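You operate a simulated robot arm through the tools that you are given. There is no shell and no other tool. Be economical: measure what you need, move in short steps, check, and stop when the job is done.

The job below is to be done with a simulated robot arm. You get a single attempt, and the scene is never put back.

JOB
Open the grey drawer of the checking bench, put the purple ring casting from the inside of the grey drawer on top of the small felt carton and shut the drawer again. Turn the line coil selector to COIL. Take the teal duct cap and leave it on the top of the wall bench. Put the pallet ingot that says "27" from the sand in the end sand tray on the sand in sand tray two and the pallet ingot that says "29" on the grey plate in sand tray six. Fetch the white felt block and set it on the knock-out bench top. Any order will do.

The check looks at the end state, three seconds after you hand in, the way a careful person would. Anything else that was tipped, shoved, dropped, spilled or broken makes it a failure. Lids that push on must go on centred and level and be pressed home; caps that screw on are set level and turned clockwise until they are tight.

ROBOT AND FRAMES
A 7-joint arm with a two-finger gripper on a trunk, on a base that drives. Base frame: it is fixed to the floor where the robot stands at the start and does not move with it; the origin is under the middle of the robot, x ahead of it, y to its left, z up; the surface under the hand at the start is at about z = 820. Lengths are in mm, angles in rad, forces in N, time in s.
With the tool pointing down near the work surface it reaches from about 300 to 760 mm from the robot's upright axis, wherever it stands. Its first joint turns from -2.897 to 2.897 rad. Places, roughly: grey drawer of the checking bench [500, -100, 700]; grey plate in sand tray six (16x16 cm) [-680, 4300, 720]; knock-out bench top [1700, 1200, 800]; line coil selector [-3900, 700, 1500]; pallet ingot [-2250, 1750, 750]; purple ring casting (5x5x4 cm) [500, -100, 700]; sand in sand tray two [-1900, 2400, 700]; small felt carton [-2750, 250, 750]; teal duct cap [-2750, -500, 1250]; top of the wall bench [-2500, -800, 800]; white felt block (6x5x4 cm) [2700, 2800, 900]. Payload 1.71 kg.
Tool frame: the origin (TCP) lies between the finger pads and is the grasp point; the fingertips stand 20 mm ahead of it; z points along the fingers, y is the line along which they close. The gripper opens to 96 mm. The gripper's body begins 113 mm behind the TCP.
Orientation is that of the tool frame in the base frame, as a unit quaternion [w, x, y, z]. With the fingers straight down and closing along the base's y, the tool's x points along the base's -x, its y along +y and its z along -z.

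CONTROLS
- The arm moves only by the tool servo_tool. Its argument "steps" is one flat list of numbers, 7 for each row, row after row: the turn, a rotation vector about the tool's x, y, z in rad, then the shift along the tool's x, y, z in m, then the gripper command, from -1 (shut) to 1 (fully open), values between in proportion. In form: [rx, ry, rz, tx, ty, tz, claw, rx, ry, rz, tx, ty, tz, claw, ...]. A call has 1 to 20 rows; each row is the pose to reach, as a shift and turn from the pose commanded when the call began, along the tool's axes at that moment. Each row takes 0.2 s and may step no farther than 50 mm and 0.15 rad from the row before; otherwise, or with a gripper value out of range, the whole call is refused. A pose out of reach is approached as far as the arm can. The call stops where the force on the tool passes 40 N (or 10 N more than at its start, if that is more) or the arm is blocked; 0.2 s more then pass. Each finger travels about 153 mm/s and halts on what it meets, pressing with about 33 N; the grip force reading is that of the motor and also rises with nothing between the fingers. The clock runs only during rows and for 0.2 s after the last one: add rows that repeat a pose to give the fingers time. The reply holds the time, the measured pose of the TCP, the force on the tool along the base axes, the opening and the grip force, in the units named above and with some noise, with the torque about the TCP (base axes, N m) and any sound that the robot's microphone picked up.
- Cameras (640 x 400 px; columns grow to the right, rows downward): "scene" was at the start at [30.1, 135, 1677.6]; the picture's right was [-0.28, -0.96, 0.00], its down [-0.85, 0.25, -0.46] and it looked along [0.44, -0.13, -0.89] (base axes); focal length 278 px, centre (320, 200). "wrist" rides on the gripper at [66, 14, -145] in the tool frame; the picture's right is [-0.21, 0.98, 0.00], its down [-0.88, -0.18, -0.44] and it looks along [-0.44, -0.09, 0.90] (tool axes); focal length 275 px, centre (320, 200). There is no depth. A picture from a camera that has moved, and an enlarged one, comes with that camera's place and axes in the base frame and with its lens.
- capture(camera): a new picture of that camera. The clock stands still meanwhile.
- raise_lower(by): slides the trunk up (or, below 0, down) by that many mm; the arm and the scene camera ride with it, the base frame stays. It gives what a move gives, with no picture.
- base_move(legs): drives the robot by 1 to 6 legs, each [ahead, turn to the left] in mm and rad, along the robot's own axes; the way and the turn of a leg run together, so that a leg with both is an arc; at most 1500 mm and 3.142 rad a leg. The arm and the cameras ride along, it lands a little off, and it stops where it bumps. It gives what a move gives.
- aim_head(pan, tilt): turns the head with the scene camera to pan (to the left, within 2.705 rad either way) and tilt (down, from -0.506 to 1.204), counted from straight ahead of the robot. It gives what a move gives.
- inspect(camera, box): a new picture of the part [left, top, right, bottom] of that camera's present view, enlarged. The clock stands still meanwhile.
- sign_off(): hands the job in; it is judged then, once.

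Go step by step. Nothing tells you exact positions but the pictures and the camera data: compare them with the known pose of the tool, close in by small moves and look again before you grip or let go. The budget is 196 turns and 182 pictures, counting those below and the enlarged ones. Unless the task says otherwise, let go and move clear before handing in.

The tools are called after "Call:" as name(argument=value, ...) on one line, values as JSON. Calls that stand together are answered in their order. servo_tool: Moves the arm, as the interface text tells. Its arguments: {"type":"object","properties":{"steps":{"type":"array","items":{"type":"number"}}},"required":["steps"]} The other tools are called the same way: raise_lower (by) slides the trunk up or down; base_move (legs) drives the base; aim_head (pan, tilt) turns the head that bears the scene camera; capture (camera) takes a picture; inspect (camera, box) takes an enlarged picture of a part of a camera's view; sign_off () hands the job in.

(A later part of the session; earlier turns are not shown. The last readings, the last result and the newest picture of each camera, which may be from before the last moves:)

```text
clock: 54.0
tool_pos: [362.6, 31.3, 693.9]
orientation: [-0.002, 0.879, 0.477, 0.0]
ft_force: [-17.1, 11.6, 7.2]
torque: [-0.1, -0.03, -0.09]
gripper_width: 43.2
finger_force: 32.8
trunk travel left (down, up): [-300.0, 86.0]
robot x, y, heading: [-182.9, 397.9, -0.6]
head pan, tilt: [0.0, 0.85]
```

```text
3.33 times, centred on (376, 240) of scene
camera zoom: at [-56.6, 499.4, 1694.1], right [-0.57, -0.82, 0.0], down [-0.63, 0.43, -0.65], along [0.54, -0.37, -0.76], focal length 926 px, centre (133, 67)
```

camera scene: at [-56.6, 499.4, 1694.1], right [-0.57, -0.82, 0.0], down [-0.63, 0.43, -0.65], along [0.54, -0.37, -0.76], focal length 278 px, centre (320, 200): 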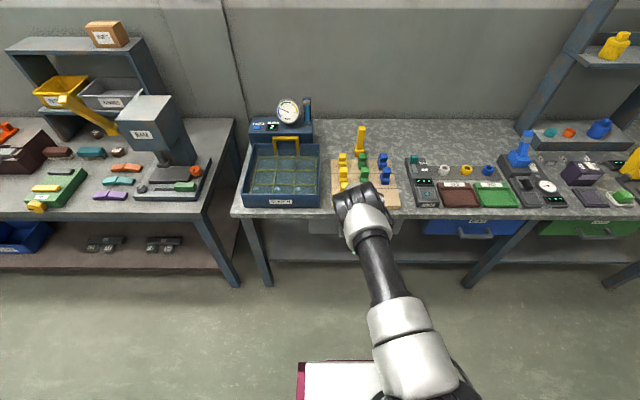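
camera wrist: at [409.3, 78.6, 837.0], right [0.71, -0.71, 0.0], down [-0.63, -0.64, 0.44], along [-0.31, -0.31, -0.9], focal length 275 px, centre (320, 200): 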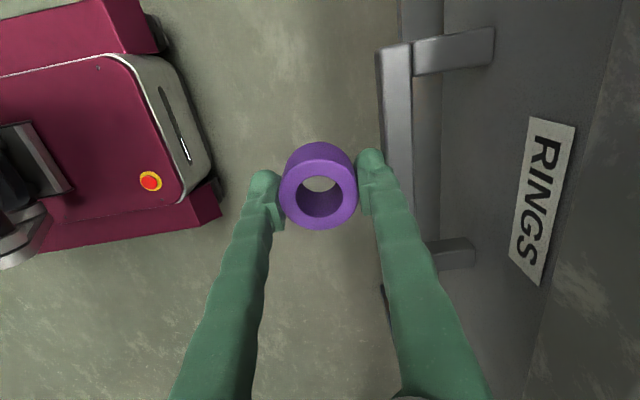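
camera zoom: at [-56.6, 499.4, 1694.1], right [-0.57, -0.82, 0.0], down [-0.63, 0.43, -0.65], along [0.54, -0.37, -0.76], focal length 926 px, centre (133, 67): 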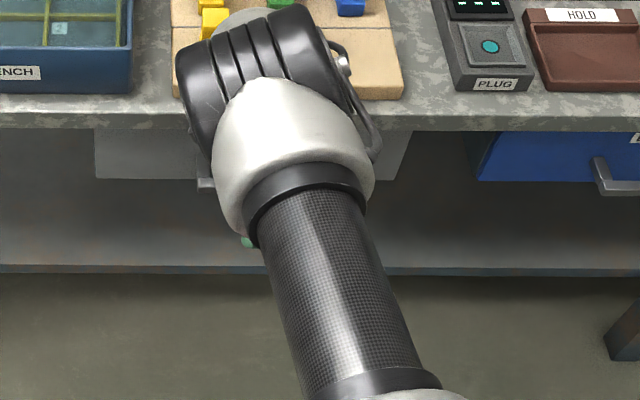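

Call:
servo_tool(steps=[0, 0, 0, 0, 0.003, 0, -1, 0, 0, 0, 0, 0.006, 0, -1, 0, 0, 0, 0, 0.006, 0, -1, 0, 0, 0, 0, -0.03, 0, -1, 0, 0, 0, 0, -0.06, 0, -1, 0, 0, 0, 0, -0.08, -0.04, -1, 0, 0, 0, 0, -0.08, -0.08, -1, 0, 0, 0, 0, -0.09, -0.12, -1, 0, 0, 0, 0, -0.11, -0.16, -1, 0, 0, 0, 0, -0.13, -0.2, -1, 0, 0, 0, 0, -0.13, -0.2, -1])

Call:
capture(camera="wrist")

Call:
inspect(camera="scene", box=[280, 180, 472, 300])

```text
clock: 54.5
tool_pos: [358.7, 36.2, 699.7]
orientation: [0.002, 0.878, 0.478, 0.003]
ft_force: [0.7, -0.8, -1.9]
torque: [-0.01, -0.05, 0.0]
gripper_width: 43.5
finger_force: 33.0
trunk travel left (down, up): [-300.0, 86.0]
robot x, y, heading: [-180.0, 400.8, -0.601]
head pan, tilt: [0.0, 0.85]
stopped in row 2: the force on the tool passed its limit at 42 N (the readings are from after the stop); the commanded pose is now the measured one
```

```text
144 pictures are left
camera wrist: at [403.8, 84.0, 845.1], right [0.71, -0.7, 0.0], down [-0.63, -0.64, 0.44], along [-0.31, -0.32, -0.9], focal length 275 px, centre (320, 200)
```

wrist: 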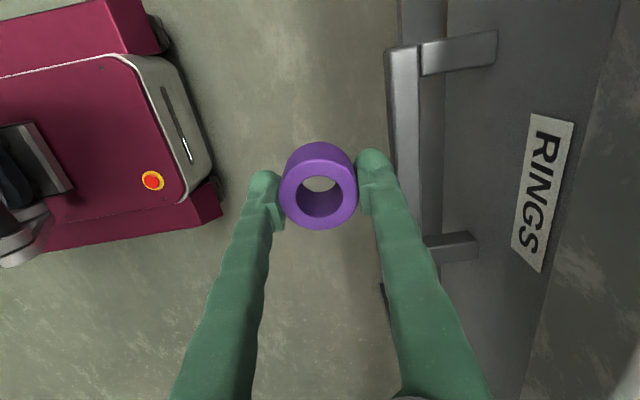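

```text
3.33 times, centred on (376, 240) of scene
camera zoom: at [-53.4, 497.6, 1693.8], right [-0.57, -0.82, 0.0], down [-0.63, 0.43, -0.65], along [0.53, -0.37, -0.76], focal length 926 px, centre (133, 67)
```

zoom: 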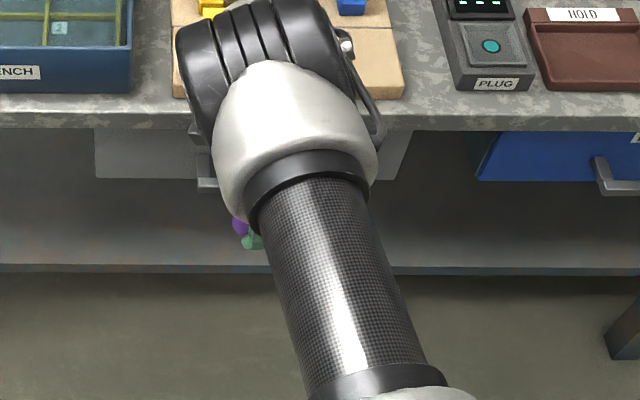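

A hard stop at 42 N, so it's closed. Backing away and up.

Call:
servo_tool(steps=[0, 0, 0, 0, -0.04, 0, -1, 0, 0, 0, 0, -0.08, 0, -1, 0, 0, 0, 0, -0.09, -0.04, -1, 0, 0, 0, 0, -0.1, -0.08, -1, 0, 0, 0, 0, -0.11, -0.12, -1, 0, 0, 0, 0, -0.13, -0.16, -1, 0, 0, 0, 0, -0.13, -0.2, -1, 0, 0, 0, 0, -0.13, -0.24, -1, 0, 0, 0, 0, -0.13, -0.28, -1, 0, 0, 0, 0, -0.13, -0.28, -1])

Call:
inspect(camera="scene", box=[280, 180, 472, 300])

Call:
capture(camera="wrist")

```text
clock: 56.7
tool_pos: [245.4, 105.2, 979.9]
orientation: [0.0, 0.879, 0.478, 0.002]
ft_force: [-0.4, 0.5, -0.7]
torque: [-0.01, -0.01, 0.01]
gripper_width: 43.8
finger_force: 33.0
trunk travel left (down, up): [-300.0, 86.0]
robot x, y, heading: [-181.5, 399.6, -0.6]
head pan, tilt: [0.0, 0.85]
```

```text
3.33 times, centred on (376, 240) of scene
camera zoom: at [-54.3, 497.8, 1693.8], right [-0.57, -0.82, 0.0], down [-0.63, 0.43, -0.65], along [0.53, -0.37, -0.76], focal length 926 px, centre (133, 67)
```

zoom: 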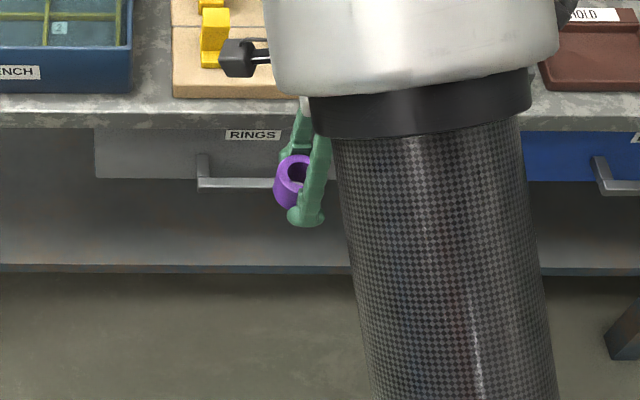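

```text
141 pictures are left
camera wrist: at [291.5, 153.3, 1123.9], right [0.71, -0.71, 0.0], down [-0.63, -0.64, 0.44], along [-0.31, -0.31, -0.9], focal length 275 px, centre (320, 200)
```

wrist: 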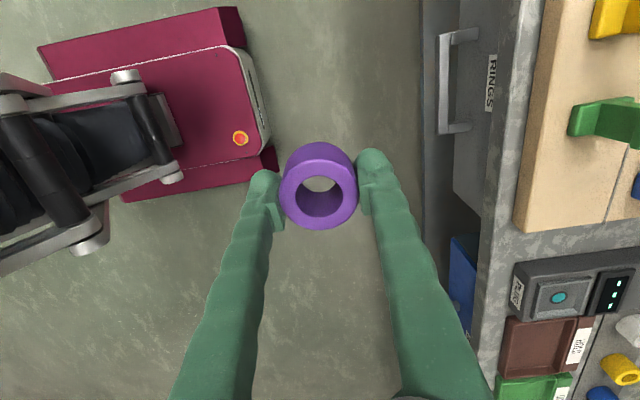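

The drawer is fully closed and the bench is undisturbed. I'll drive toward the carton and wall bench area, stopping short to look.

Call:
base_move(legs=[[0, -2.328], [900, 0], [800, 0]])

Call:
aim_head(pan=-0.4, tilt=0.45)

Call:
capture(camera="scene")

Call:
aim_head(pan=0.7, tilt=0.45)

Call:
capture(camera="scene")

```text
clock: 72.5
tool_pos: [-2345.1, -90.9, 979.3]
orientation: [0.002, 0.792, -0.611, 0.0]
ft_force: [0.8, 0.2, -1.4]
torque: [0.01, -0.02, 0.0]
gripper_width: 43.5
finger_force: 32.7
trunk travel left (down, up): [-300.0, 86.0]
robot x, y, heading: [-1845.9, 24.5, -2.91]
head pan, tilt: [0.0, 0.85]
```

```text
clock: 73.4
tool_pos: [-2332.3, -88.3, 986.3]
orientation: [0.009, 0.792, -0.611, -0.005]
ft_force: [-0.4, 0.8, -0.6]
torque: [0.05, 0.0, 0.01]
gripper_width: 43.3
finger_force: 33.4
trunk travel left (down, up): [-300.0, 86.0]
robot x, y, heading: [-1839.6, 26.7, -2.913]
head pan, tilt: [-0.4, 0.45]
```

```text
140 pictures are left
camera scene: at [-1868.3, -103.3, 1728.1], right [0.17, 0.99, 0.01], down [0.45, -0.07, -0.89], along [-0.88, 0.15, -0.45], focal length 278 px, centre (320, 200)
```

scene: 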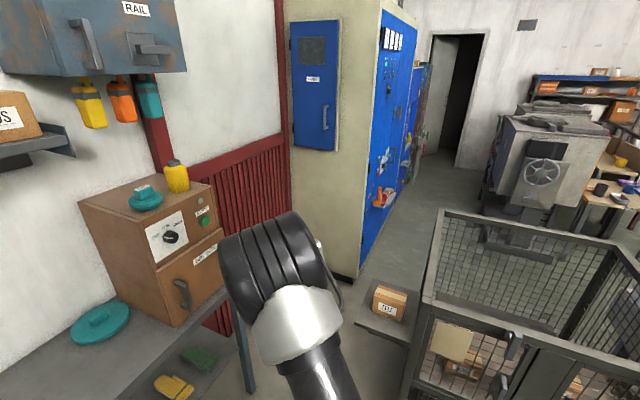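

```text
clock: 74.7
tool_pos: [-2332.1, -86.8, 986.9]
orientation: [0.008, 0.792, -0.61, -0.005]
ft_force: [0.0, -0.4, -0.8]
torque: [0.01, -0.01, -0.02]
gripper_width: 43.5
finger_force: 33.5
trunk travel left (down, up): [-300.0, 86.0]
robot x, y, heading: [-1844.7, 27.6, -2.911]
head pan, tilt: [0.7, 0.45]
```

```text
139 pictures are left
camera scene: at [-1831.6, -192.1, 1728.5], right [-0.8, 0.6, -0.01], down [0.27, 0.35, -0.89], along [-0.53, -0.72, -0.45], focal length 278 px, centre (320, 200)
```

scene: 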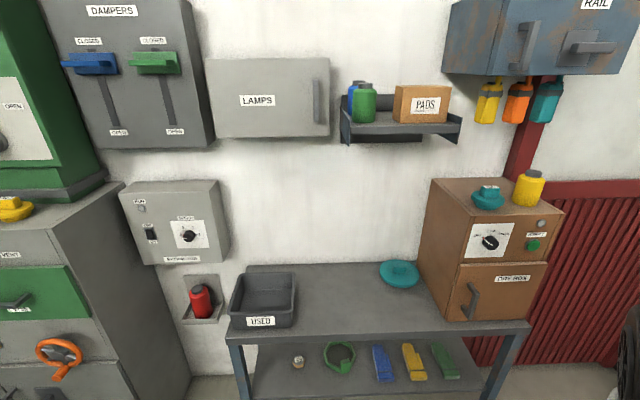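

The carton sits on a small shelf by the cage. On the brown box on the wall bench there is a teal knobbed object, and a teal disc lies on the bench. Looking closer.

Call:
inspect(camera="scene", box=[420, 150, 580, 250])

Call:
inspect(camera="scene", box=[360, 230, 440, 280])

Call:
aim_head(pan=-0.4, tilt=0.6)

Call:
inspect(camera="scene", box=[320, 200, 480, 300])

```text
4.00 times, centred on (500, 200) of scene
camera zoom: at [-1831.6, -192.1, 1728.5], right [-0.8, 0.6, -0.01], down [0.27, 0.35, -0.89], along [-0.53, -0.72, -0.45], focal length 1111 px, centre (-400, 200)
```

zoom: 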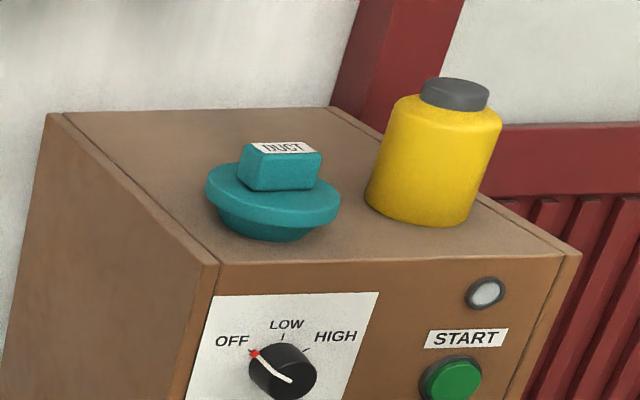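

```text
8.00 times, centred on (400, 255) of scene
camera zoom: at [-1831.6, -192.1, 1728.5], right [-0.8, 0.6, -0.01], down [0.27, 0.35, -0.89], along [-0.53, -0.72, -0.45], focal length 2222 px, centre (-320, -240)
```

zoom: 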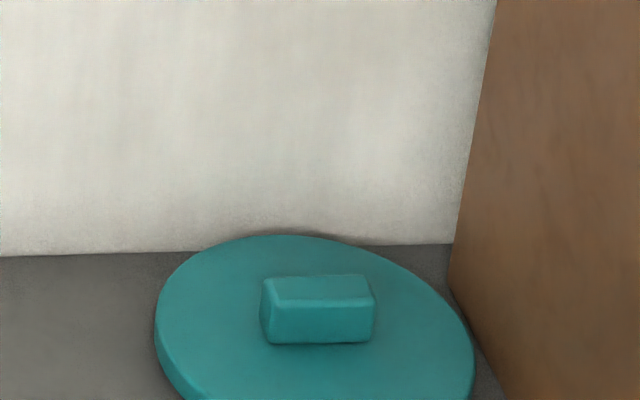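

```text
clock: 76.1
tool_pos: [-2330.6, -87.4, 987.2]
orientation: [0.009, 0.792, -0.61, -0.005]
ft_force: [0.3, -0.3, -0.4]
torque: [0.02, 0.0, 0.0]
gripper_width: 43.2
finger_force: 32.5
trunk travel left (down, up): [-300.0, 86.0]
robot x, y, heading: [-1842.5, 28.6, -2.913]
head pan, tilt: [-0.4, 0.6]
```

```text
4.00 times, centred on (400, 250) of scene
camera zoom: at [-1863.6, -103.7, 1714.7], right [0.17, 0.99, 0.01], down [0.57, -0.09, -0.82], along [-0.8, 0.14, -0.58], focal length 1111 px, centre (0, 0)
```

zoom: 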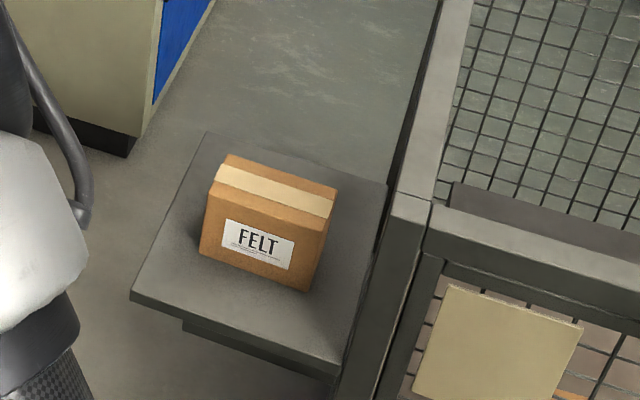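

The FELT carton stands on a shelf beside the cage, near (-2724, 378). I'll drive so it sits straight ahead at arm's length.

Call:
base_move(legs=[[0, -0.187], [445, 0], [0, -0.647]])

Call:
aim_head(pan=0.0, tilt=0.85)

Call:
capture(camera="scene")

Call:
capture(camera="wrist")

```text
clock: 81.8
tool_pos: [-2687.7, 298.8, 985.4]
orientation: [-0.006, -0.472, 0.882, 0.008]
ft_force: [0.1, 0.0, -1.3]
torque: [0.02, 0.0, 0.0]
gripper_width: 43.7
finger_force: 33.3
trunk travel left (down, up): [-300.0, 86.0]
robot x, y, heading: [-2275.2, 7.4, 2.528]
head pan, tilt: [-0.4, 0.6]
```

```text
clock: 82.6
tool_pos: [-2674.9, 289.3, 993.6]
orientation: [-0.01, -0.472, 0.882, 0.014]
ft_force: [-0.1, 0.0, -0.8]
torque: [-0.01, 0.04, -0.03]
gripper_width: 43.3
finger_force: 32.9
trunk travel left (down, up): [-300.0, 86.0]
robot x, y, heading: [-2276.9, 11.3, 2.527]
head pan, tilt: [0.0, 0.85]
```

```text
135 pictures are left
camera scene: at [-2405.7, -93.8, 1693.9], right [0.58, 0.82, 0.0], down [0.62, -0.44, -0.65], along [-0.53, 0.37, -0.76], focal length 278 px, centre (320, 200)
```

scene: 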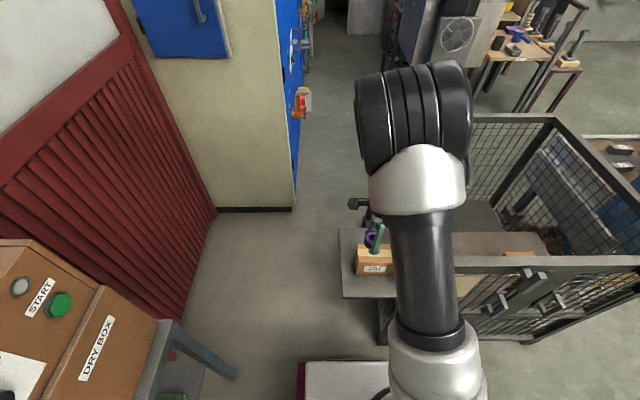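

```text
134 pictures are left
camera wrist: at [-2719.1, 240.1, 1139.3], right [-0.7, 0.71, 0.03], down [0.65, 0.62, 0.44], along [0.29, 0.33, -0.9], focal length 275 px, centre (320, 200)
```

wrist: 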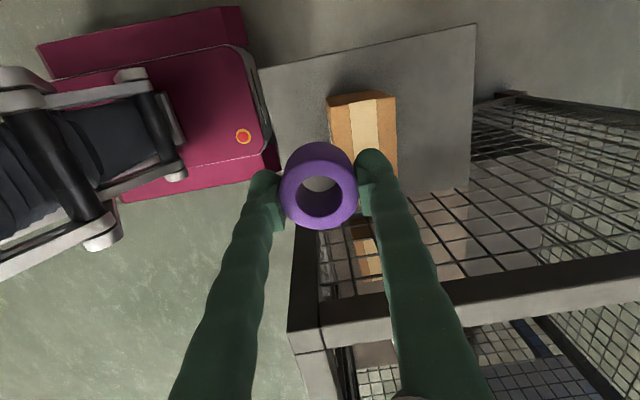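

The carton top centre is about (-2706, 343, 820). I'll move above it, level the hand and come down part way.

Call:
servo_tool(steps=[0.034, 0, 0, -0.013, 0.028, 0, -1, 0.034, 0, 0, -0.027, 0.055, 0, -1, 0.034, 0, 0, -0.027, 0.055, 0.04, -1, 0.034, 0, 0, -0.027, 0.053, 0.09, -1, 0.034, 0, 0, -0.027, 0.053, 0.09, -1])

Call:
capture(camera="wrist")

Call:
inspect(camera="scene", box=[300, 190, 460, 290])

```text
clock: 83.8
tool_pos: [-2707.9, 342.6, 906.4]
orientation: [-0.002, -0.472, 0.882, 0.0]
ft_force: [-0.7, 0.2, -0.8]
torque: [0.01, 0.03, 0.02]
gripper_width: 43.6
finger_force: 33.2
trunk travel left (down, up): [-300.0, 86.0]
robot x, y, heading: [-2275.7, 11.1, 2.531]
head pan, tilt: [0.0, 0.85]
```

```text
133 pictures are left
camera wrist: at [-2755.2, 296.1, 1050.7], right [-0.7, 0.71, 0.0], down [0.64, 0.63, 0.44], along [0.32, 0.31, -0.9], focal length 275 px, centre (320, 200)
```

wrist: 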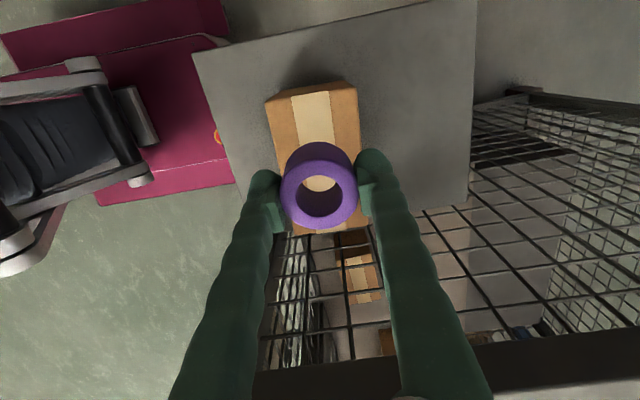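

```text
4.00 times, centred on (380, 240) of scene
camera zoom: at [-2404.7, -94.8, 1694.0], right [0.58, 0.82, 0.0], down [0.62, -0.44, -0.65], along [-0.53, 0.37, -0.76], focal length 1111 px, centre (80, 40)
```

zoom: 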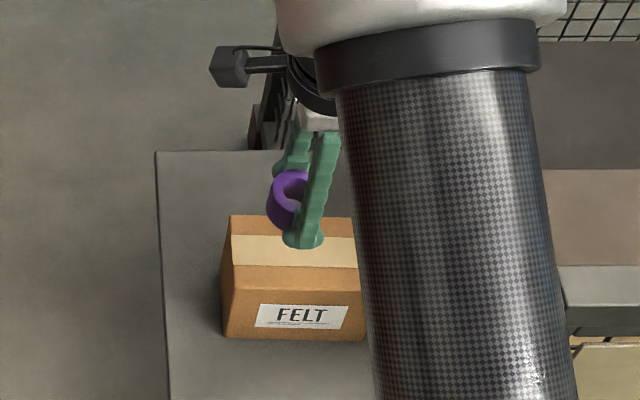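

Call:
servo_tool(steps=[0, 0, 0, -0.004, -0.002, 0.02, -1, 0, 0, 0, -0.008, -0.004, 0.045, -1, 0, 0, 0, -0.008, -0.004, 0.045, -1])

Call:
inspect(camera="scene", box=[330, 210, 426, 270])

Call:
capture(camera="wrist")

```text
clock: 84.6
tool_pos: [-2698.1, 346.0, 862.6]
orientation: [-0.002, -0.472, 0.882, -0.001]
ft_force: [0.4, -0.3, -1.1]
torque: [0.01, 0.0, -0.01]
gripper_width: 43.1
finger_force: 33.3
trunk travel left (down, up): [-300.0, 86.0]
robot x, y, heading: [-2276.8, 9.5, 2.528]
head pan, tilt: [0.0, 0.85]
```

```text
6.67 times, centred on (378, 240) of scene
camera zoom: at [-2404.9, -94.6, 1693.9], right [0.58, 0.82, 0.0], down [0.62, -0.44, -0.65], along [-0.53, 0.37, -0.76], focal length 1852 px, centre (-67, -67)
```

zoom: 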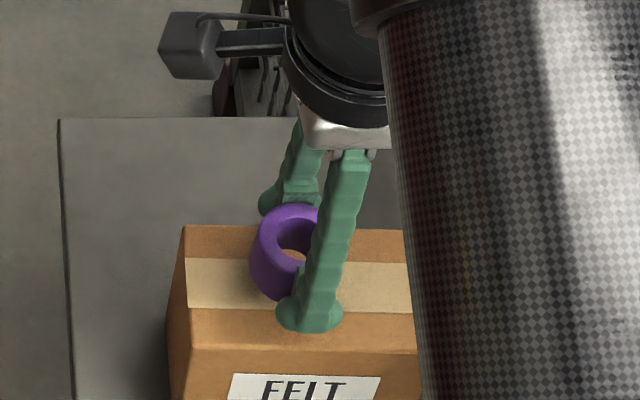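

```text
130 pictures are left
camera wrist: at [-2747.1, 300.3, 1006.8], right [-0.7, 0.71, 0.0], down [0.64, 0.63, 0.44], along [0.32, 0.31, -0.9], focal length 275 px, centre (320, 200)
```

wrist: 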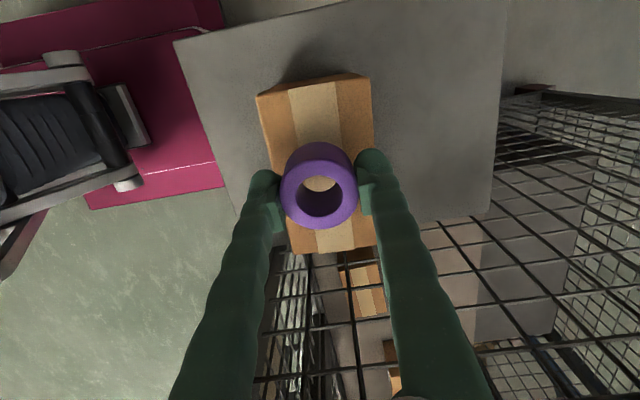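

Call:
servo_tool(steps=[0, 0, 0, 0, 0, 0.004, -1, 0, 0, 0, 0, 0, 0.008, -1, 0, 0, 0, 0, 0, 0.01, -1, 0, 0, 0, 0, 0, 0.012, -1, 0, 0, 0, 0, 0, 0.012, -1])

Call:
inspect(camera="scene", box=[330, 210, 426, 270])

```text
clock: 85.8
tool_pos: [-2700.0, 347.3, 850.6]
orientation: [-0.001, -0.472, 0.882, -0.001]
ft_force: [0.5, 0.4, -0.1]
torque: [0.01, -0.02, 0.01]
gripper_width: 43.5
finger_force: 32.7
trunk travel left (down, up): [-300.0, 86.0]
robot x, y, heading: [-2278.0, 5.4, 2.529]
head pan, tilt: [0.0, 0.85]
```

```text
6.67 times, centred on (378, 240) of scene
camera zoom: at [-2405.1, -94.3, 1693.9], right [0.58, 0.82, 0.0], down [0.62, -0.44, -0.65], along [-0.53, 0.37, -0.76], focal length 1852 px, centre (-67, -67)
```

zoom: 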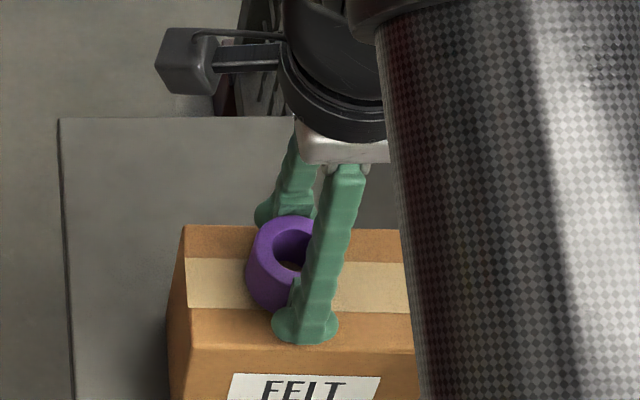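

Call:
servo_tool(steps=[0, 0, 0, 0, 0, 0.002, -1, 0, 0, 0, 0, 0, 0.004, -1, 0, 0, 0, 0, 0, 0.006, -1, 0, 0, 0, 0, 0, 0.008, -1, 0, 0, 0, 0, 0, 0.008, -1])

Call:
inspect(camera="scene", box=[330, 210, 426, 270])

```text
clock: 87.0
tool_pos: [-2699.4, 347.1, 841.4]
orientation: [-0.001, -0.471, 0.882, 0.0]
ft_force: [-0.2, -1.3, 8.9]
torque: [0.11, -0.12, -0.05]
gripper_width: 43.0
finger_force: 32.9
trunk travel left (down, up): [-300.0, 86.0]
robot x, y, heading: [-2278.9, 3.9, 2.527]
head pan, tilt: [0.0, 0.85]
```

```text
6.67 times, centred on (378, 240) of scene
camera zoom: at [-2404.5, -95.0, 1694.0], right [0.58, 0.82, 0.0], down [0.62, -0.44, -0.65], along [-0.53, 0.37, -0.76], focal length 1852 px, centre (-67, -67)
```

zoom: 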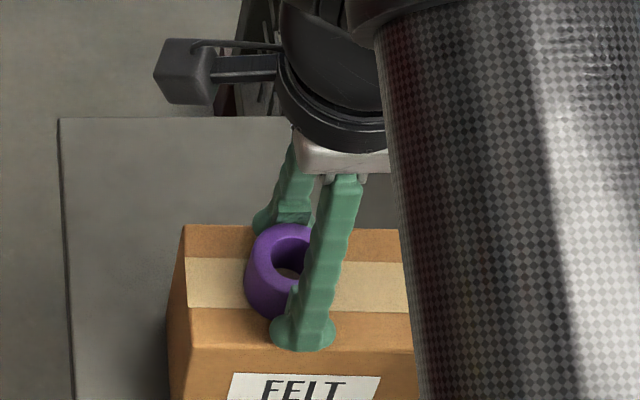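

Contact is about 10 N. I'll release and rise.

Call:
servo_tool(steps=[0, 0, 0, 0, 0, -0.001, -0.05, 0, 0, 0, 0, 0, -0.001, 0.1, 0, 0, 0, 0, 0, -0.001, 0.3, 0, 0, 0, 0, 0, -0.001, 0.3, 0, 0, 0, 0, 0, -0.02, 0.3, 0, 0, 0, 0, 0, -0.06, 0.3, 0, 0, 0, 0, 0, -0.1, 0.3, 0, 0, 0, 0, 0, -0.15, 0.3, 0, 0, 0, 0, 0, -0.2, 0.3, 0, 0, 0, 0, 0, -0.2, 0.3])

Call:
capture(camera="wrist")

Call:
inspect(camera="scene", box=[330, 210, 426, 270])

```text
clock: 89.2
tool_pos: [-2697.9, 345.7, 1041.4]
orientation: [-0.001, -0.472, 0.882, -0.001]
ft_force: [-0.9, -0.6, -0.2]
torque: [-0.06, 0.02, 0.0]
gripper_width: 62.4
finger_force: 0.0
trunk travel left (down, up): [-300.0, 86.0]
robot x, y, heading: [-2278.9, 8.2, 2.527]
head pan, tilt: [0.0, 0.85]
```

```text
127 pictures are left
camera wrist: at [-2745.6, 299.5, 1186.4], right [-0.7, 0.71, 0.0], down [0.64, 0.63, 0.44], along [0.32, 0.31, -0.9], focal length 275 px, centre (320, 200)
```

wrist: 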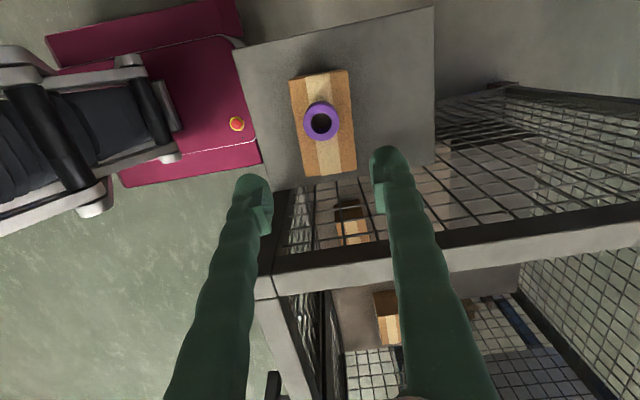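

```text
6.67 times, centred on (378, 240) of scene
camera zoom: at [-2405.9, -93.9, 1693.8], right [0.58, 0.82, 0.0], down [0.62, -0.44, -0.65], along [-0.53, 0.37, -0.76], focal length 1852 px, centre (-67, -67)
```

zoom: 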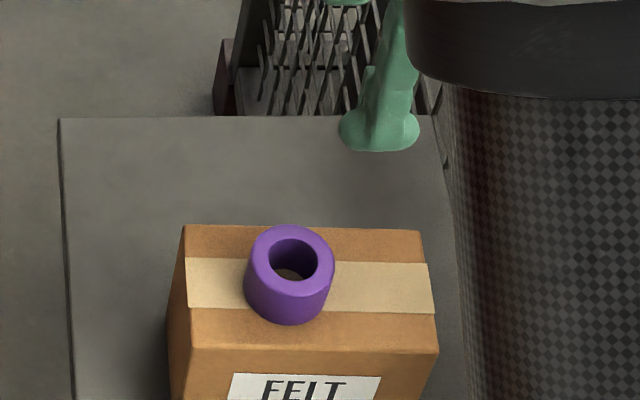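

The ring is sitting upright on the FELT carton. Next is the duct cap: I'll raise the trunk, turn toward the wall bench and look.

Call:
base_move(legs=[[0, 1.58], [120, 0]])

Call:
aim_head(pan=-0.3, tilt=0.6)

Call:
raise_lower(by=86)

Call:
capture(camera="scene")

Call:
capture(camera="wrist")

```text
clock: 94.1
tool_pos: [-2616.4, -368.8, 1062.3]
orientation: [0.018, 0.95, -0.311, -0.011]
ft_force: [0.8, 0.0, 0.3]
torque: [-0.04, 0.12, -0.01]
gripper_width: 62.5
finger_force: 0.1
trunk travel left (down, up): [-300.0, 86.0]
robot x, y, heading: [-2284.2, 10.6, -2.22]
head pan, tilt: [0.0, 0.85]
stopped in leg 1: the force on the tool passed its limit at 47 N (the readings are from after the stop); the commanded pose is now the measured one
```

```text
clock: 94.9
tool_pos: [-2621.0, -370.3, 1058.6]
orientation: [0.016, 0.95, -0.311, -0.011]
ft_force: [-0.1, -0.5, 0.3]
torque: [-0.01, 0.0, 0.04]
gripper_width: 62.6
finger_force: 0.2
trunk travel left (down, up): [-300.0, 86.0]
robot x, y, heading: [-2285.0, 8.5, -2.22]
head pan, tilt: [-0.3, 0.6]
```

```text
clock: 96.1
tool_pos: [-2622.5, -371.1, 1145.0]
orientation: [0.016, 0.95, -0.311, -0.01]
ft_force: [0.1, 0.6, -1.1]
torque: [0.04, 0.01, -0.06]
gripper_width: 62.3
finger_force: 0.1
trunk travel left (down, up): [-386.0, 0.0]
robot x, y, heading: [-2287.5, 7.8, -2.217]
head pan, tilt: [-0.3, 0.6]
```

```text
125 pictures are left
camera scene: at [-2213.5, -113.3, 1800.9], right [-0.58, 0.81, 0.01], down [0.47, 0.34, -0.82], along [-0.66, -0.47, -0.58], focal length 278 px, centre (320, 200)
```

scene: 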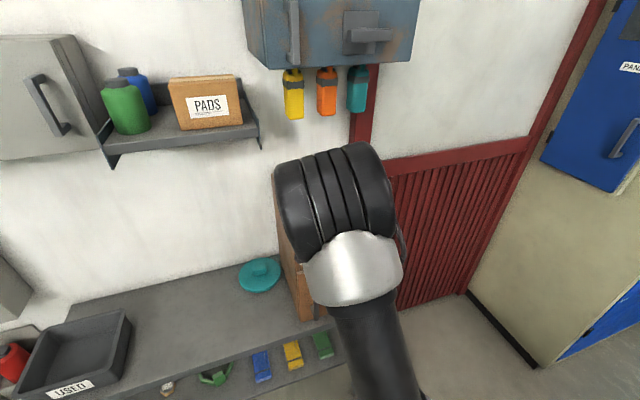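

```text
124 pictures are left
camera wrist: at [-2572.5, -416.9, 1289.4], right [-0.74, -0.67, 0.04], down [-0.58, 0.68, 0.45], along [-0.32, 0.31, -0.89], focal length 275 px, centre (320, 200)
```

wrist: 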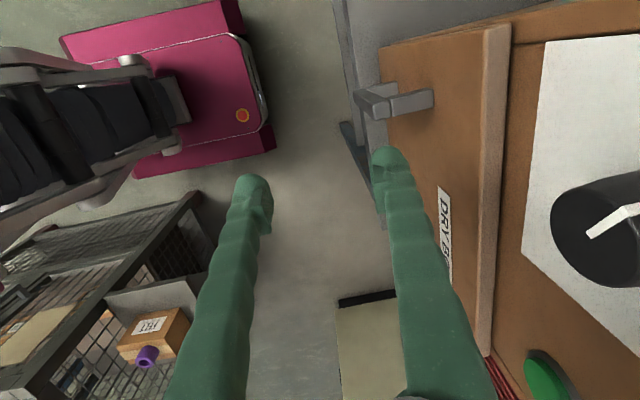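

My fingers touched the DRY BOX door while turning; the box is nearer and taller than I estimated. I'll pull the hand back, raise it and check the box.

Call:
servo_tool(steps=[0, 0, 0, 0, -0.04, 0, 0.3, 0, 0, 0, 0, -0.08, 0, 0.3, 0, 0, 0, 0, -0.12, 0, 0.3, 0, 0, -0.15, 0, -0.16, -0.02, 0.3, 0, 0, -0.3, 0, -0.16, -0.06, 0.3, 0, 0, -0.45, 0, -0.16, -0.1, 0.3, 0, 0, -0.6, 0, -0.16, -0.14, 0.3, 0, 0, -0.75, 0, -0.16, -0.18, 0.3, 0, 0, -0.9, 0, -0.16, -0.22, 0.3, 0, 0, -1.05, 0, -0.16, -0.26, 0.3, 0, 0, -1.2, 0, -0.16, -0.3, 0.3, 0, 0, -1.35, 0, -0.16, -0.34, 0.3, 0, 0, -1.5, 0, -0.16, -0.37, 0.3, 0, 0, -1.57, 0, -0.16, -0.37, 0.3, 0, 0, -1.57, 0, -0.16, -0.37, 0.3])

Call:
capture(camera="scene")

Call:
capture(camera="wrist")

```text
clock: 99.3
tool_pos: [-2515.1, -233.7, 1508.3]
orientation: [0.004, 0.892, 0.452, -0.02]
ft_force: [-0.1, -0.5, -0.5]
torque: [0.02, 0.03, -0.04]
gripper_width: 62.4
finger_force: 0.0
trunk travel left (down, up): [-386.0, 0.0]
robot x, y, heading: [-2280.6, 9.3, -2.215]
head pan, tilt: [-0.3, 0.6]
```

```text
123 pictures are left
camera scene: at [-2213.2, -112.9, 1800.2], right [-0.58, 0.81, 0.0], down [0.47, 0.34, -0.82], along [-0.66, -0.47, -0.58], focal length 278 px, centre (320, 200)
```

scene: 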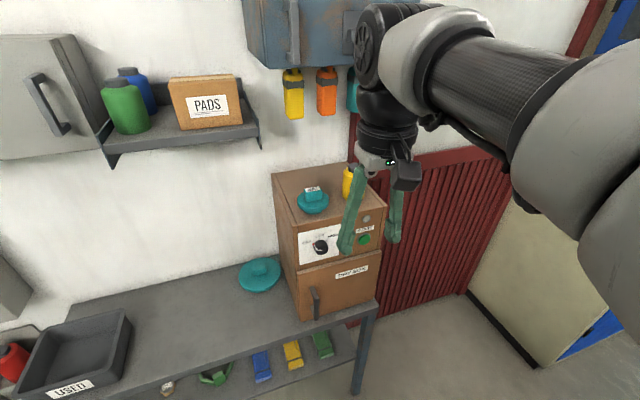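

```text
122 pictures are left
camera wrist: at [-2461.4, -184.9, 1650.0], right [0.67, -0.75, 0.0], down [-0.65, -0.59, 0.48], along [-0.36, -0.32, -0.88], focal length 275 px, centre (320, 200)
```

wrist: 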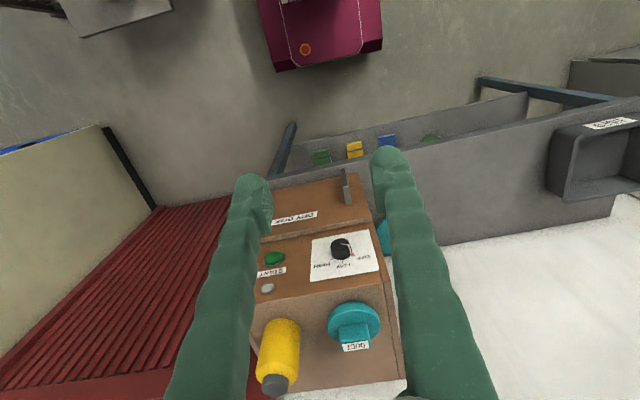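

The cap triangulates to about (-2732, -504, 1337) on the box top; bottles and the RAIL cabinet hang just behind and above, so a tilted approach is wise. Checking the grip bar.

Call:
inspect(camera="wrist", box=[240, 220, 432, 340])

Call:
inspect(camera="scene", box=[240, 120, 432, 240])

```text
3.33 times, centred on (336, 280) of wrist
camera zoom: at [-2461.4, -184.9, 1650.0], right [0.67, -0.75, 0.0], down [-0.65, -0.59, 0.48], along [-0.36, -0.32, -0.88], focal length 918 px, centre (267, -67)
```

zoom: 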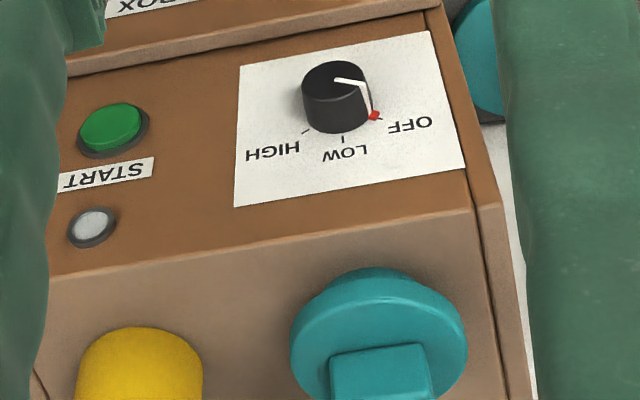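

```text
3.33 times, centred on (336, 180) of scene
camera zoom: at [-2213.2, -112.9, 1800.2], right [-0.58, 0.81, 0.0], down [0.47, 0.34, -0.82], along [-0.66, -0.47, -0.58], focal length 926 px, centre (267, 267)
```

zoom: 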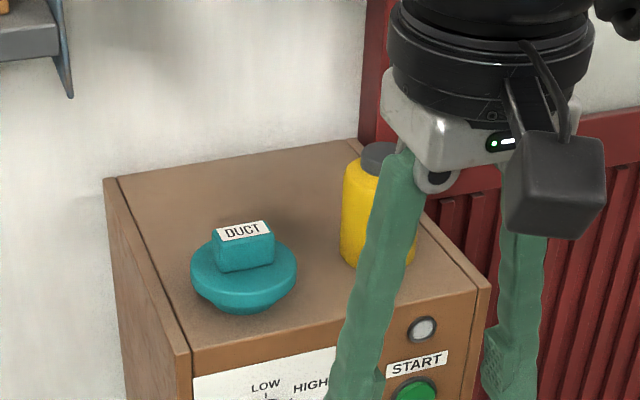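

The bar on the cap runs along the bench direction (about 50 mm long) and the box knob is still at OFF. I'll tilt the hand 0.7 rad and move to a pre-grasp 100 mm short of the bar.

Call:
servo_tool(steps=[0, -0.1, 0, -0.04, -0.002, 0, 0.7, 0, -0.2, 0, -0.08, -0.004, 0, 0.7, 0, -0.3, 0, -0.12, -0.006, 0, 0.7, 0, -0.4, 0, -0.16, -0.008, 0, 0.7, 0, -0.5, 0, -0.2, -0.01, 0, 0.7, 0, -0.6, 0, -0.24, -0.012, 0.03, 0.7, 0, -0.7, 0, -0.282, -0.015, 0.05, 0.7, 0, -0.7, 0, -0.282, -0.015, 0.092, 0.7, 0, -0.7, 0, -0.282, -0.015, 0.092, 0.7])

Call:
capture(camera="scene")

Call:
capture(camera="wrist")

```text
clock: 101.3
tool_pos: [-2699.8, -455.5, 1425.2]
orientation: [0.158, 0.832, 0.422, -0.324]
ft_force: [0.6, 0.6, -0.1]
torque: [-0.01, 0.02, 0.01]
gripper_width: 81.9
finger_force: 0.1
trunk travel left (down, up): [-386.0, 0.0]
robot x, y, heading: [-2282.5, 11.2, -2.217]
head pan, tilt: [-0.3, 0.6]
```

```text
119 pictures are left
camera scene: at [-2213.2, -113.1, 1800.2], right [-0.58, 0.81, 0.01], down [0.47, 0.34, -0.82], along [-0.66, -0.47, -0.58], focal length 278 px, centre (320, 200)
```

scene: 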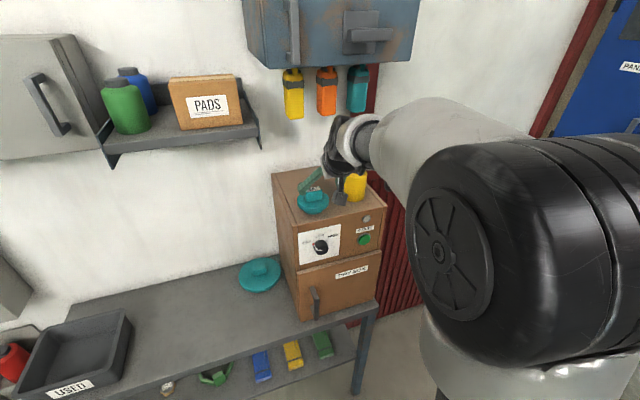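

```text
118 pictures are left
camera wrist: at [-2601.8, -345.0, 1488.6], right [0.7, -0.7, 0.13], down [-0.35, -0.18, 0.92], along [-0.63, -0.69, -0.37], focal length 275 px, centre (320, 200)
```

wrist: 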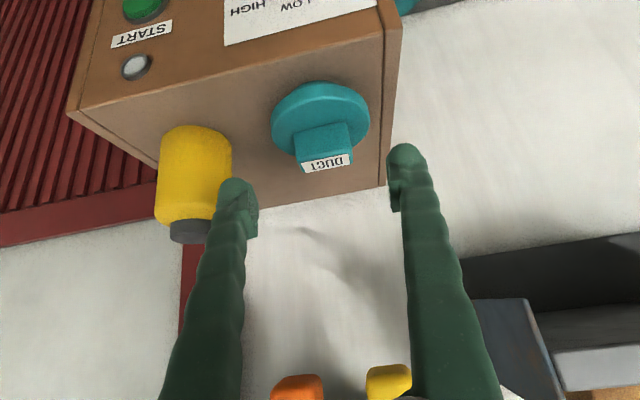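

The bar centre is about (-2737, -510, 1351), almost exactly on the approach axis. I'll advance 60 mm and verify.

Call:
servo_tool(steps=[0, 0, 0, 0, 0.003, 0.03, 0.7, 0, 0, 0, 0, 0.003, 0.06, 0.7, 0, 0, 0, 0, 0.003, 0.06, 0.7])

Call:
capture(camera="wrist")

Call:
inspect(camera="scene", box=[260, 140, 420, 240])

```text
clock: 102.1
tool_pos: [-2722.1, -486.2, 1383.6]
orientation: [0.158, 0.832, 0.422, -0.324]
ft_force: [1.4, 0.5, -0.3]
torque: [0.01, 0.01, -0.02]
gripper_width: 81.5
finger_force: 0.0
trunk travel left (down, up): [-386.0, 0.0]
robot x, y, heading: [-2282.1, 7.7, -2.214]
head pan, tilt: [-0.3, 0.6]
```

```text
117 pictures are left
camera wrist: at [-2623.4, -377.3, 1445.5], right [0.7, -0.7, 0.13], down [-0.35, -0.18, 0.92], along [-0.63, -0.69, -0.37], focal length 275 px, centre (320, 200)
```

wrist: 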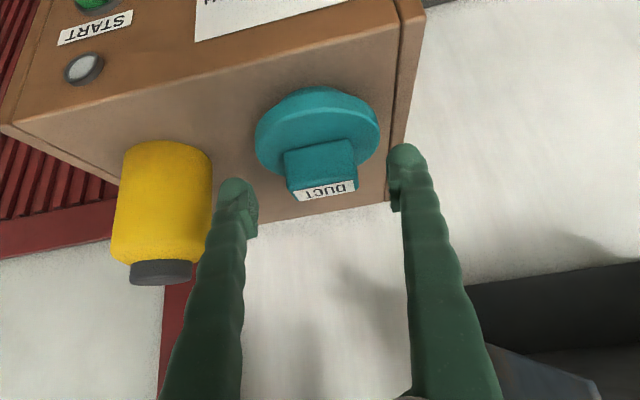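

```text
4.00 times, centred on (340, 190) of scene
camera zoom: at [-2212.8, -112.5, 1800.2], right [-0.58, 0.81, 0.0], down [0.47, 0.34, -0.82], along [-0.66, -0.47, -0.58], focal length 1111 px, centre (240, 240)
```

zoom: 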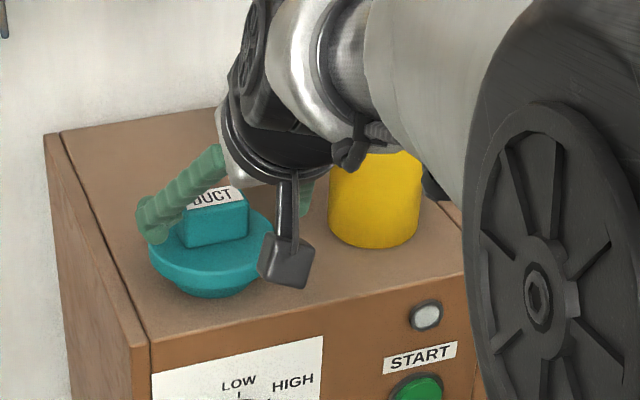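

Everything lines up, and the yellow can is about 30 mm clear of the finger. Advance 30 mm and close.

Call:
servo_tool(steps=[0, 0, 0, 0, 0.001, 0.015, 0.7, 0, 0, 0, 0, 0.001, 0.03, 0.7, 0, 0, 0, 0, 0.001, 0.03, 0.7, 0, 0, 0, 0, 0.001, 0.03, -1, 0, 0, 0, 0, 0.001, 0.03, -1, 0, 0, 0, 0, 0.001, 0.03, -1])

Call:
capture(camera="wrist")

```text
clock: 103.5
tool_pos: [-2731.7, -504.0, 1361.5]
orientation: [0.159, 0.831, 0.423, -0.325]
ft_force: [0.0, 0.0, 2.2]
torque: [-0.03, -0.13, 0.04]
gripper_width: 49.2
finger_force: 32.9
trunk travel left (down, up): [-386.0, 0.0]
robot x, y, heading: [-2284.3, 10.5, -2.224]
head pan, tilt: [-0.3, 0.6]
```

```text
115 pictures are left
camera wrist: at [-2634.3, -394.9, 1423.2], right [0.7, -0.7, 0.13], down [-0.35, -0.18, 0.92], along [-0.63, -0.69, -0.37], focal length 275 px, centre (320, 200)
```

wrist: 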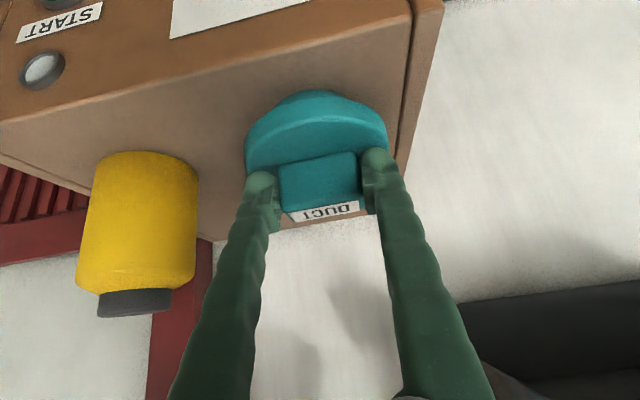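

Gripped. I'll try a gentle lift straight up.

Call:
servo_tool(steps=[0, 0, 0, -0.0034, 0, -0.0037, -1, 0, 0, 0, -0.0067, 0, -0.0074, -1, 0, 0, 0, -0.0101, 0, -0.0111, -1, 0, 0, 0, -0.0135, 0, -0.0148, -1, 0, 0, 0, -0.0202, 0, -0.0222, -1, 0, 0, 0, -0.0269, 0, -0.0296, -1, 0, 0, 0, -0.0269, 0, -0.0296, -1])

Call:
capture(camera="wrist")

Call:
inspect(camera="scene", box=[260, 140, 420, 240])

```text
clock: 105.1
tool_pos: [-2730.8, -506.2, 1399.9]
orientation: [0.158, 0.832, 0.423, -0.324]
ft_force: [0.1, -0.5, -1.9]
torque: [0.01, -0.03, 0.03]
gripper_width: 49.3
finger_force: 32.9
trunk travel left (down, up): [-386.0, 0.0]
robot x, y, heading: [-2285.7, 6.2, -2.216]
head pan, tilt: [-0.3, 0.6]
```

```text
114 pictures are left
camera wrist: at [-2632.6, -395.6, 1463.8], right [0.7, -0.7, 0.13], down [-0.35, -0.18, 0.92], along [-0.63, -0.69, -0.37], focal length 275 px, centre (320, 200)
```

wrist: 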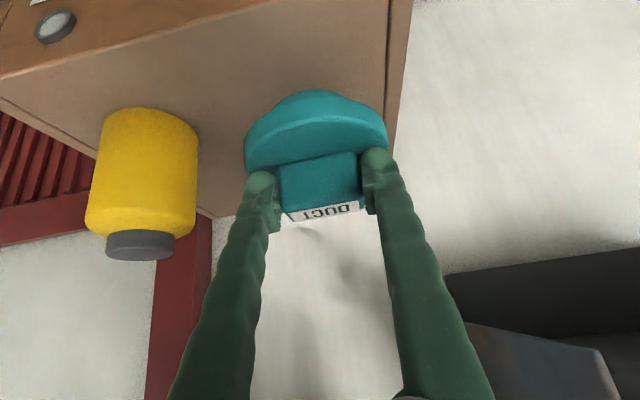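

```text
4.00 times, centred on (340, 190) of scene
camera zoom: at [-2213.7, -113.5, 1800.1], right [-0.58, 0.81, 0.01], down [0.47, 0.34, -0.82], along [-0.66, -0.47, -0.58], focal length 1111 px, centre (240, 240)
```

zoom: 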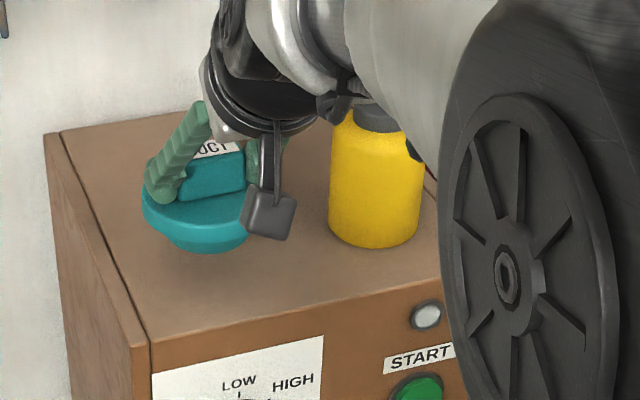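

The cap came free. I'll draw it back clear of the box, level the hand, then drive along the bench to a clear part of its top.

Call:
servo_tool(steps=[0, 0, 0, -0.0135, 0, -0.0148, -1, 0, 0, 0, 0.0125, 0, -0.0383, -1, 0, 0, 0, 0.042, 0, -0.0652, -1, 0, 0, 0, 0.0715, 0, -0.092, -1, 0, 0, 0, 0.101, 0, -0.119, -1, 0, 0.12, 0, 0.1305, 0, -0.146, -1, 0, 0.24, 0, 0.16, 0, -0.173, -1, 0, 0.36, 0, 0.19, 0, -0.2, -1, 0, 0.48, 0, 0.208, 0, -0.216, -1, 0, 0.6, 0, 0.208, 0, -0.216, -1, 0, 0.737, 0, 0.208, 0, -0.216, -1, 0, 0.737, 0, 0.208, 0, -0.216, -1])

Call:
capture(camera="scene")

```text
clock: 107.7
tool_pos: [-2552.4, -262.1, 1419.6]
orientation: [-0.005, 0.893, 0.45, -0.003]
ft_force: [-0.1, 0.9, -2.2]
torque: [-0.03, 0.08, 0.0]
gripper_width: 49.5
finger_force: 33.3
trunk travel left (down, up): [-386.0, 0.0]
robot x, y, heading: [-2286.2, 9.1, -2.218]
head pan, tilt: [-0.3, 0.6]
```

```text
112 pictures are left
camera scene: at [-2212.3, -111.8, 1800.2], right [-0.58, 0.81, 0.0], down [0.47, 0.34, -0.82], along [-0.66, -0.47, -0.58], focal length 278 px, centre (320, 200)
```

scene: 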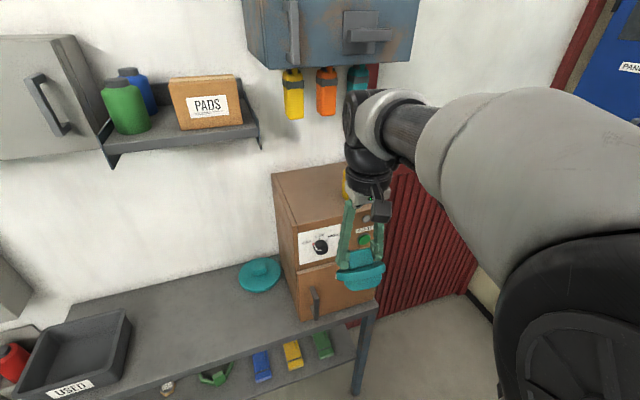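

Call:
base_move(legs=[[0, 0.974], [293, 0], [0, -0.932]])

Call:
raise_lower(by=-250)

Call:
aim_head(pan=0.0, tilt=0.75)

Call:
capture(camera="scene")

Call:
capture(camera="wrist")

```text
clock: 115.6
tool_pos: [-2444.0, -553.3, 1421.5]
orientation: [-0.004, 0.883, 0.469, -0.004]
ft_force: [0.3, 0.8, -1.8]
torque: [-0.06, 0.07, 0.01]
gripper_width: 49.5
finger_force: 32.6
trunk travel left (down, up): [-386.0, 0.0]
robot x, y, heading: [-2183.1, -278.8, -2.171]
head pan, tilt: [-0.3, 0.6]
```

```text
clock: 118.2
tool_pos: [-2434.4, -538.0, 1176.0]
orientation: [0.0, 0.883, 0.469, -0.01]
ft_force: [0.6, 0.2, -2.7]
torque: [-0.02, -0.03, 0.01]
gripper_width: 49.5
finger_force: 33.1
trunk travel left (down, up): [-136.0, 250.0]
robot x, y, heading: [-2186.6, -279.0, -2.173]
head pan, tilt: [-0.3, 0.6]
```

```text
clock: 119.0
tool_pos: [-2434.0, -539.7, 1175.2]
orientation: [-0.001, 0.883, 0.47, -0.01]
ft_force: [0.8, 0.9, -1.6]
torque: [-0.01, -0.02, 0.03]
gripper_width: 49.4
finger_force: 33.1
trunk travel left (down, up): [-136.0, 250.0]
robot x, y, heading: [-2184.9, -278.4, -2.174]
head pan, tilt: [0.0, 0.75]
```

```text
111 pictures are left
camera scene: at [-2083.1, -406.7, 1538.2], right [-0.82, 0.57, 0.0], down [0.4, 0.57, -0.72], along [-0.41, -0.59, -0.69], focal length 278 px, centre (320, 200)
```

scene: 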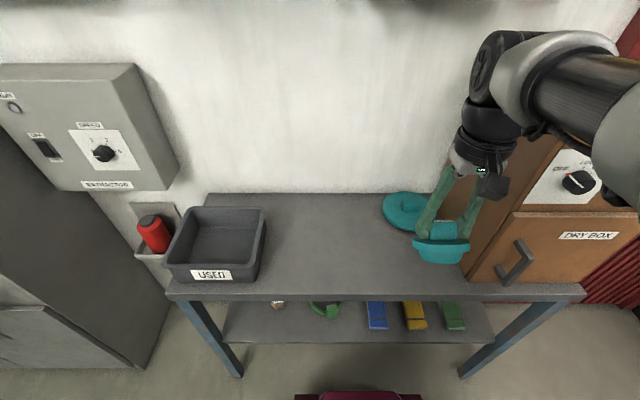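

```text
110 pictures are left
camera wrist: at [-2383.8, -491.5, 1319.4], right [0.7, -0.72, -0.01], down [-0.64, -0.62, 0.46], along [-0.34, -0.32, -0.89], focal length 275 px, centre (320, 200)
```

wrist: 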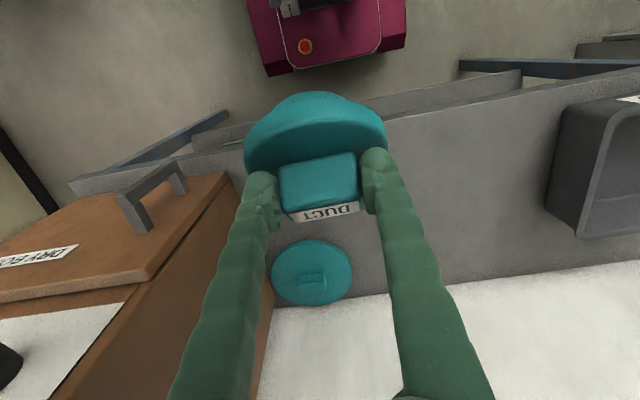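

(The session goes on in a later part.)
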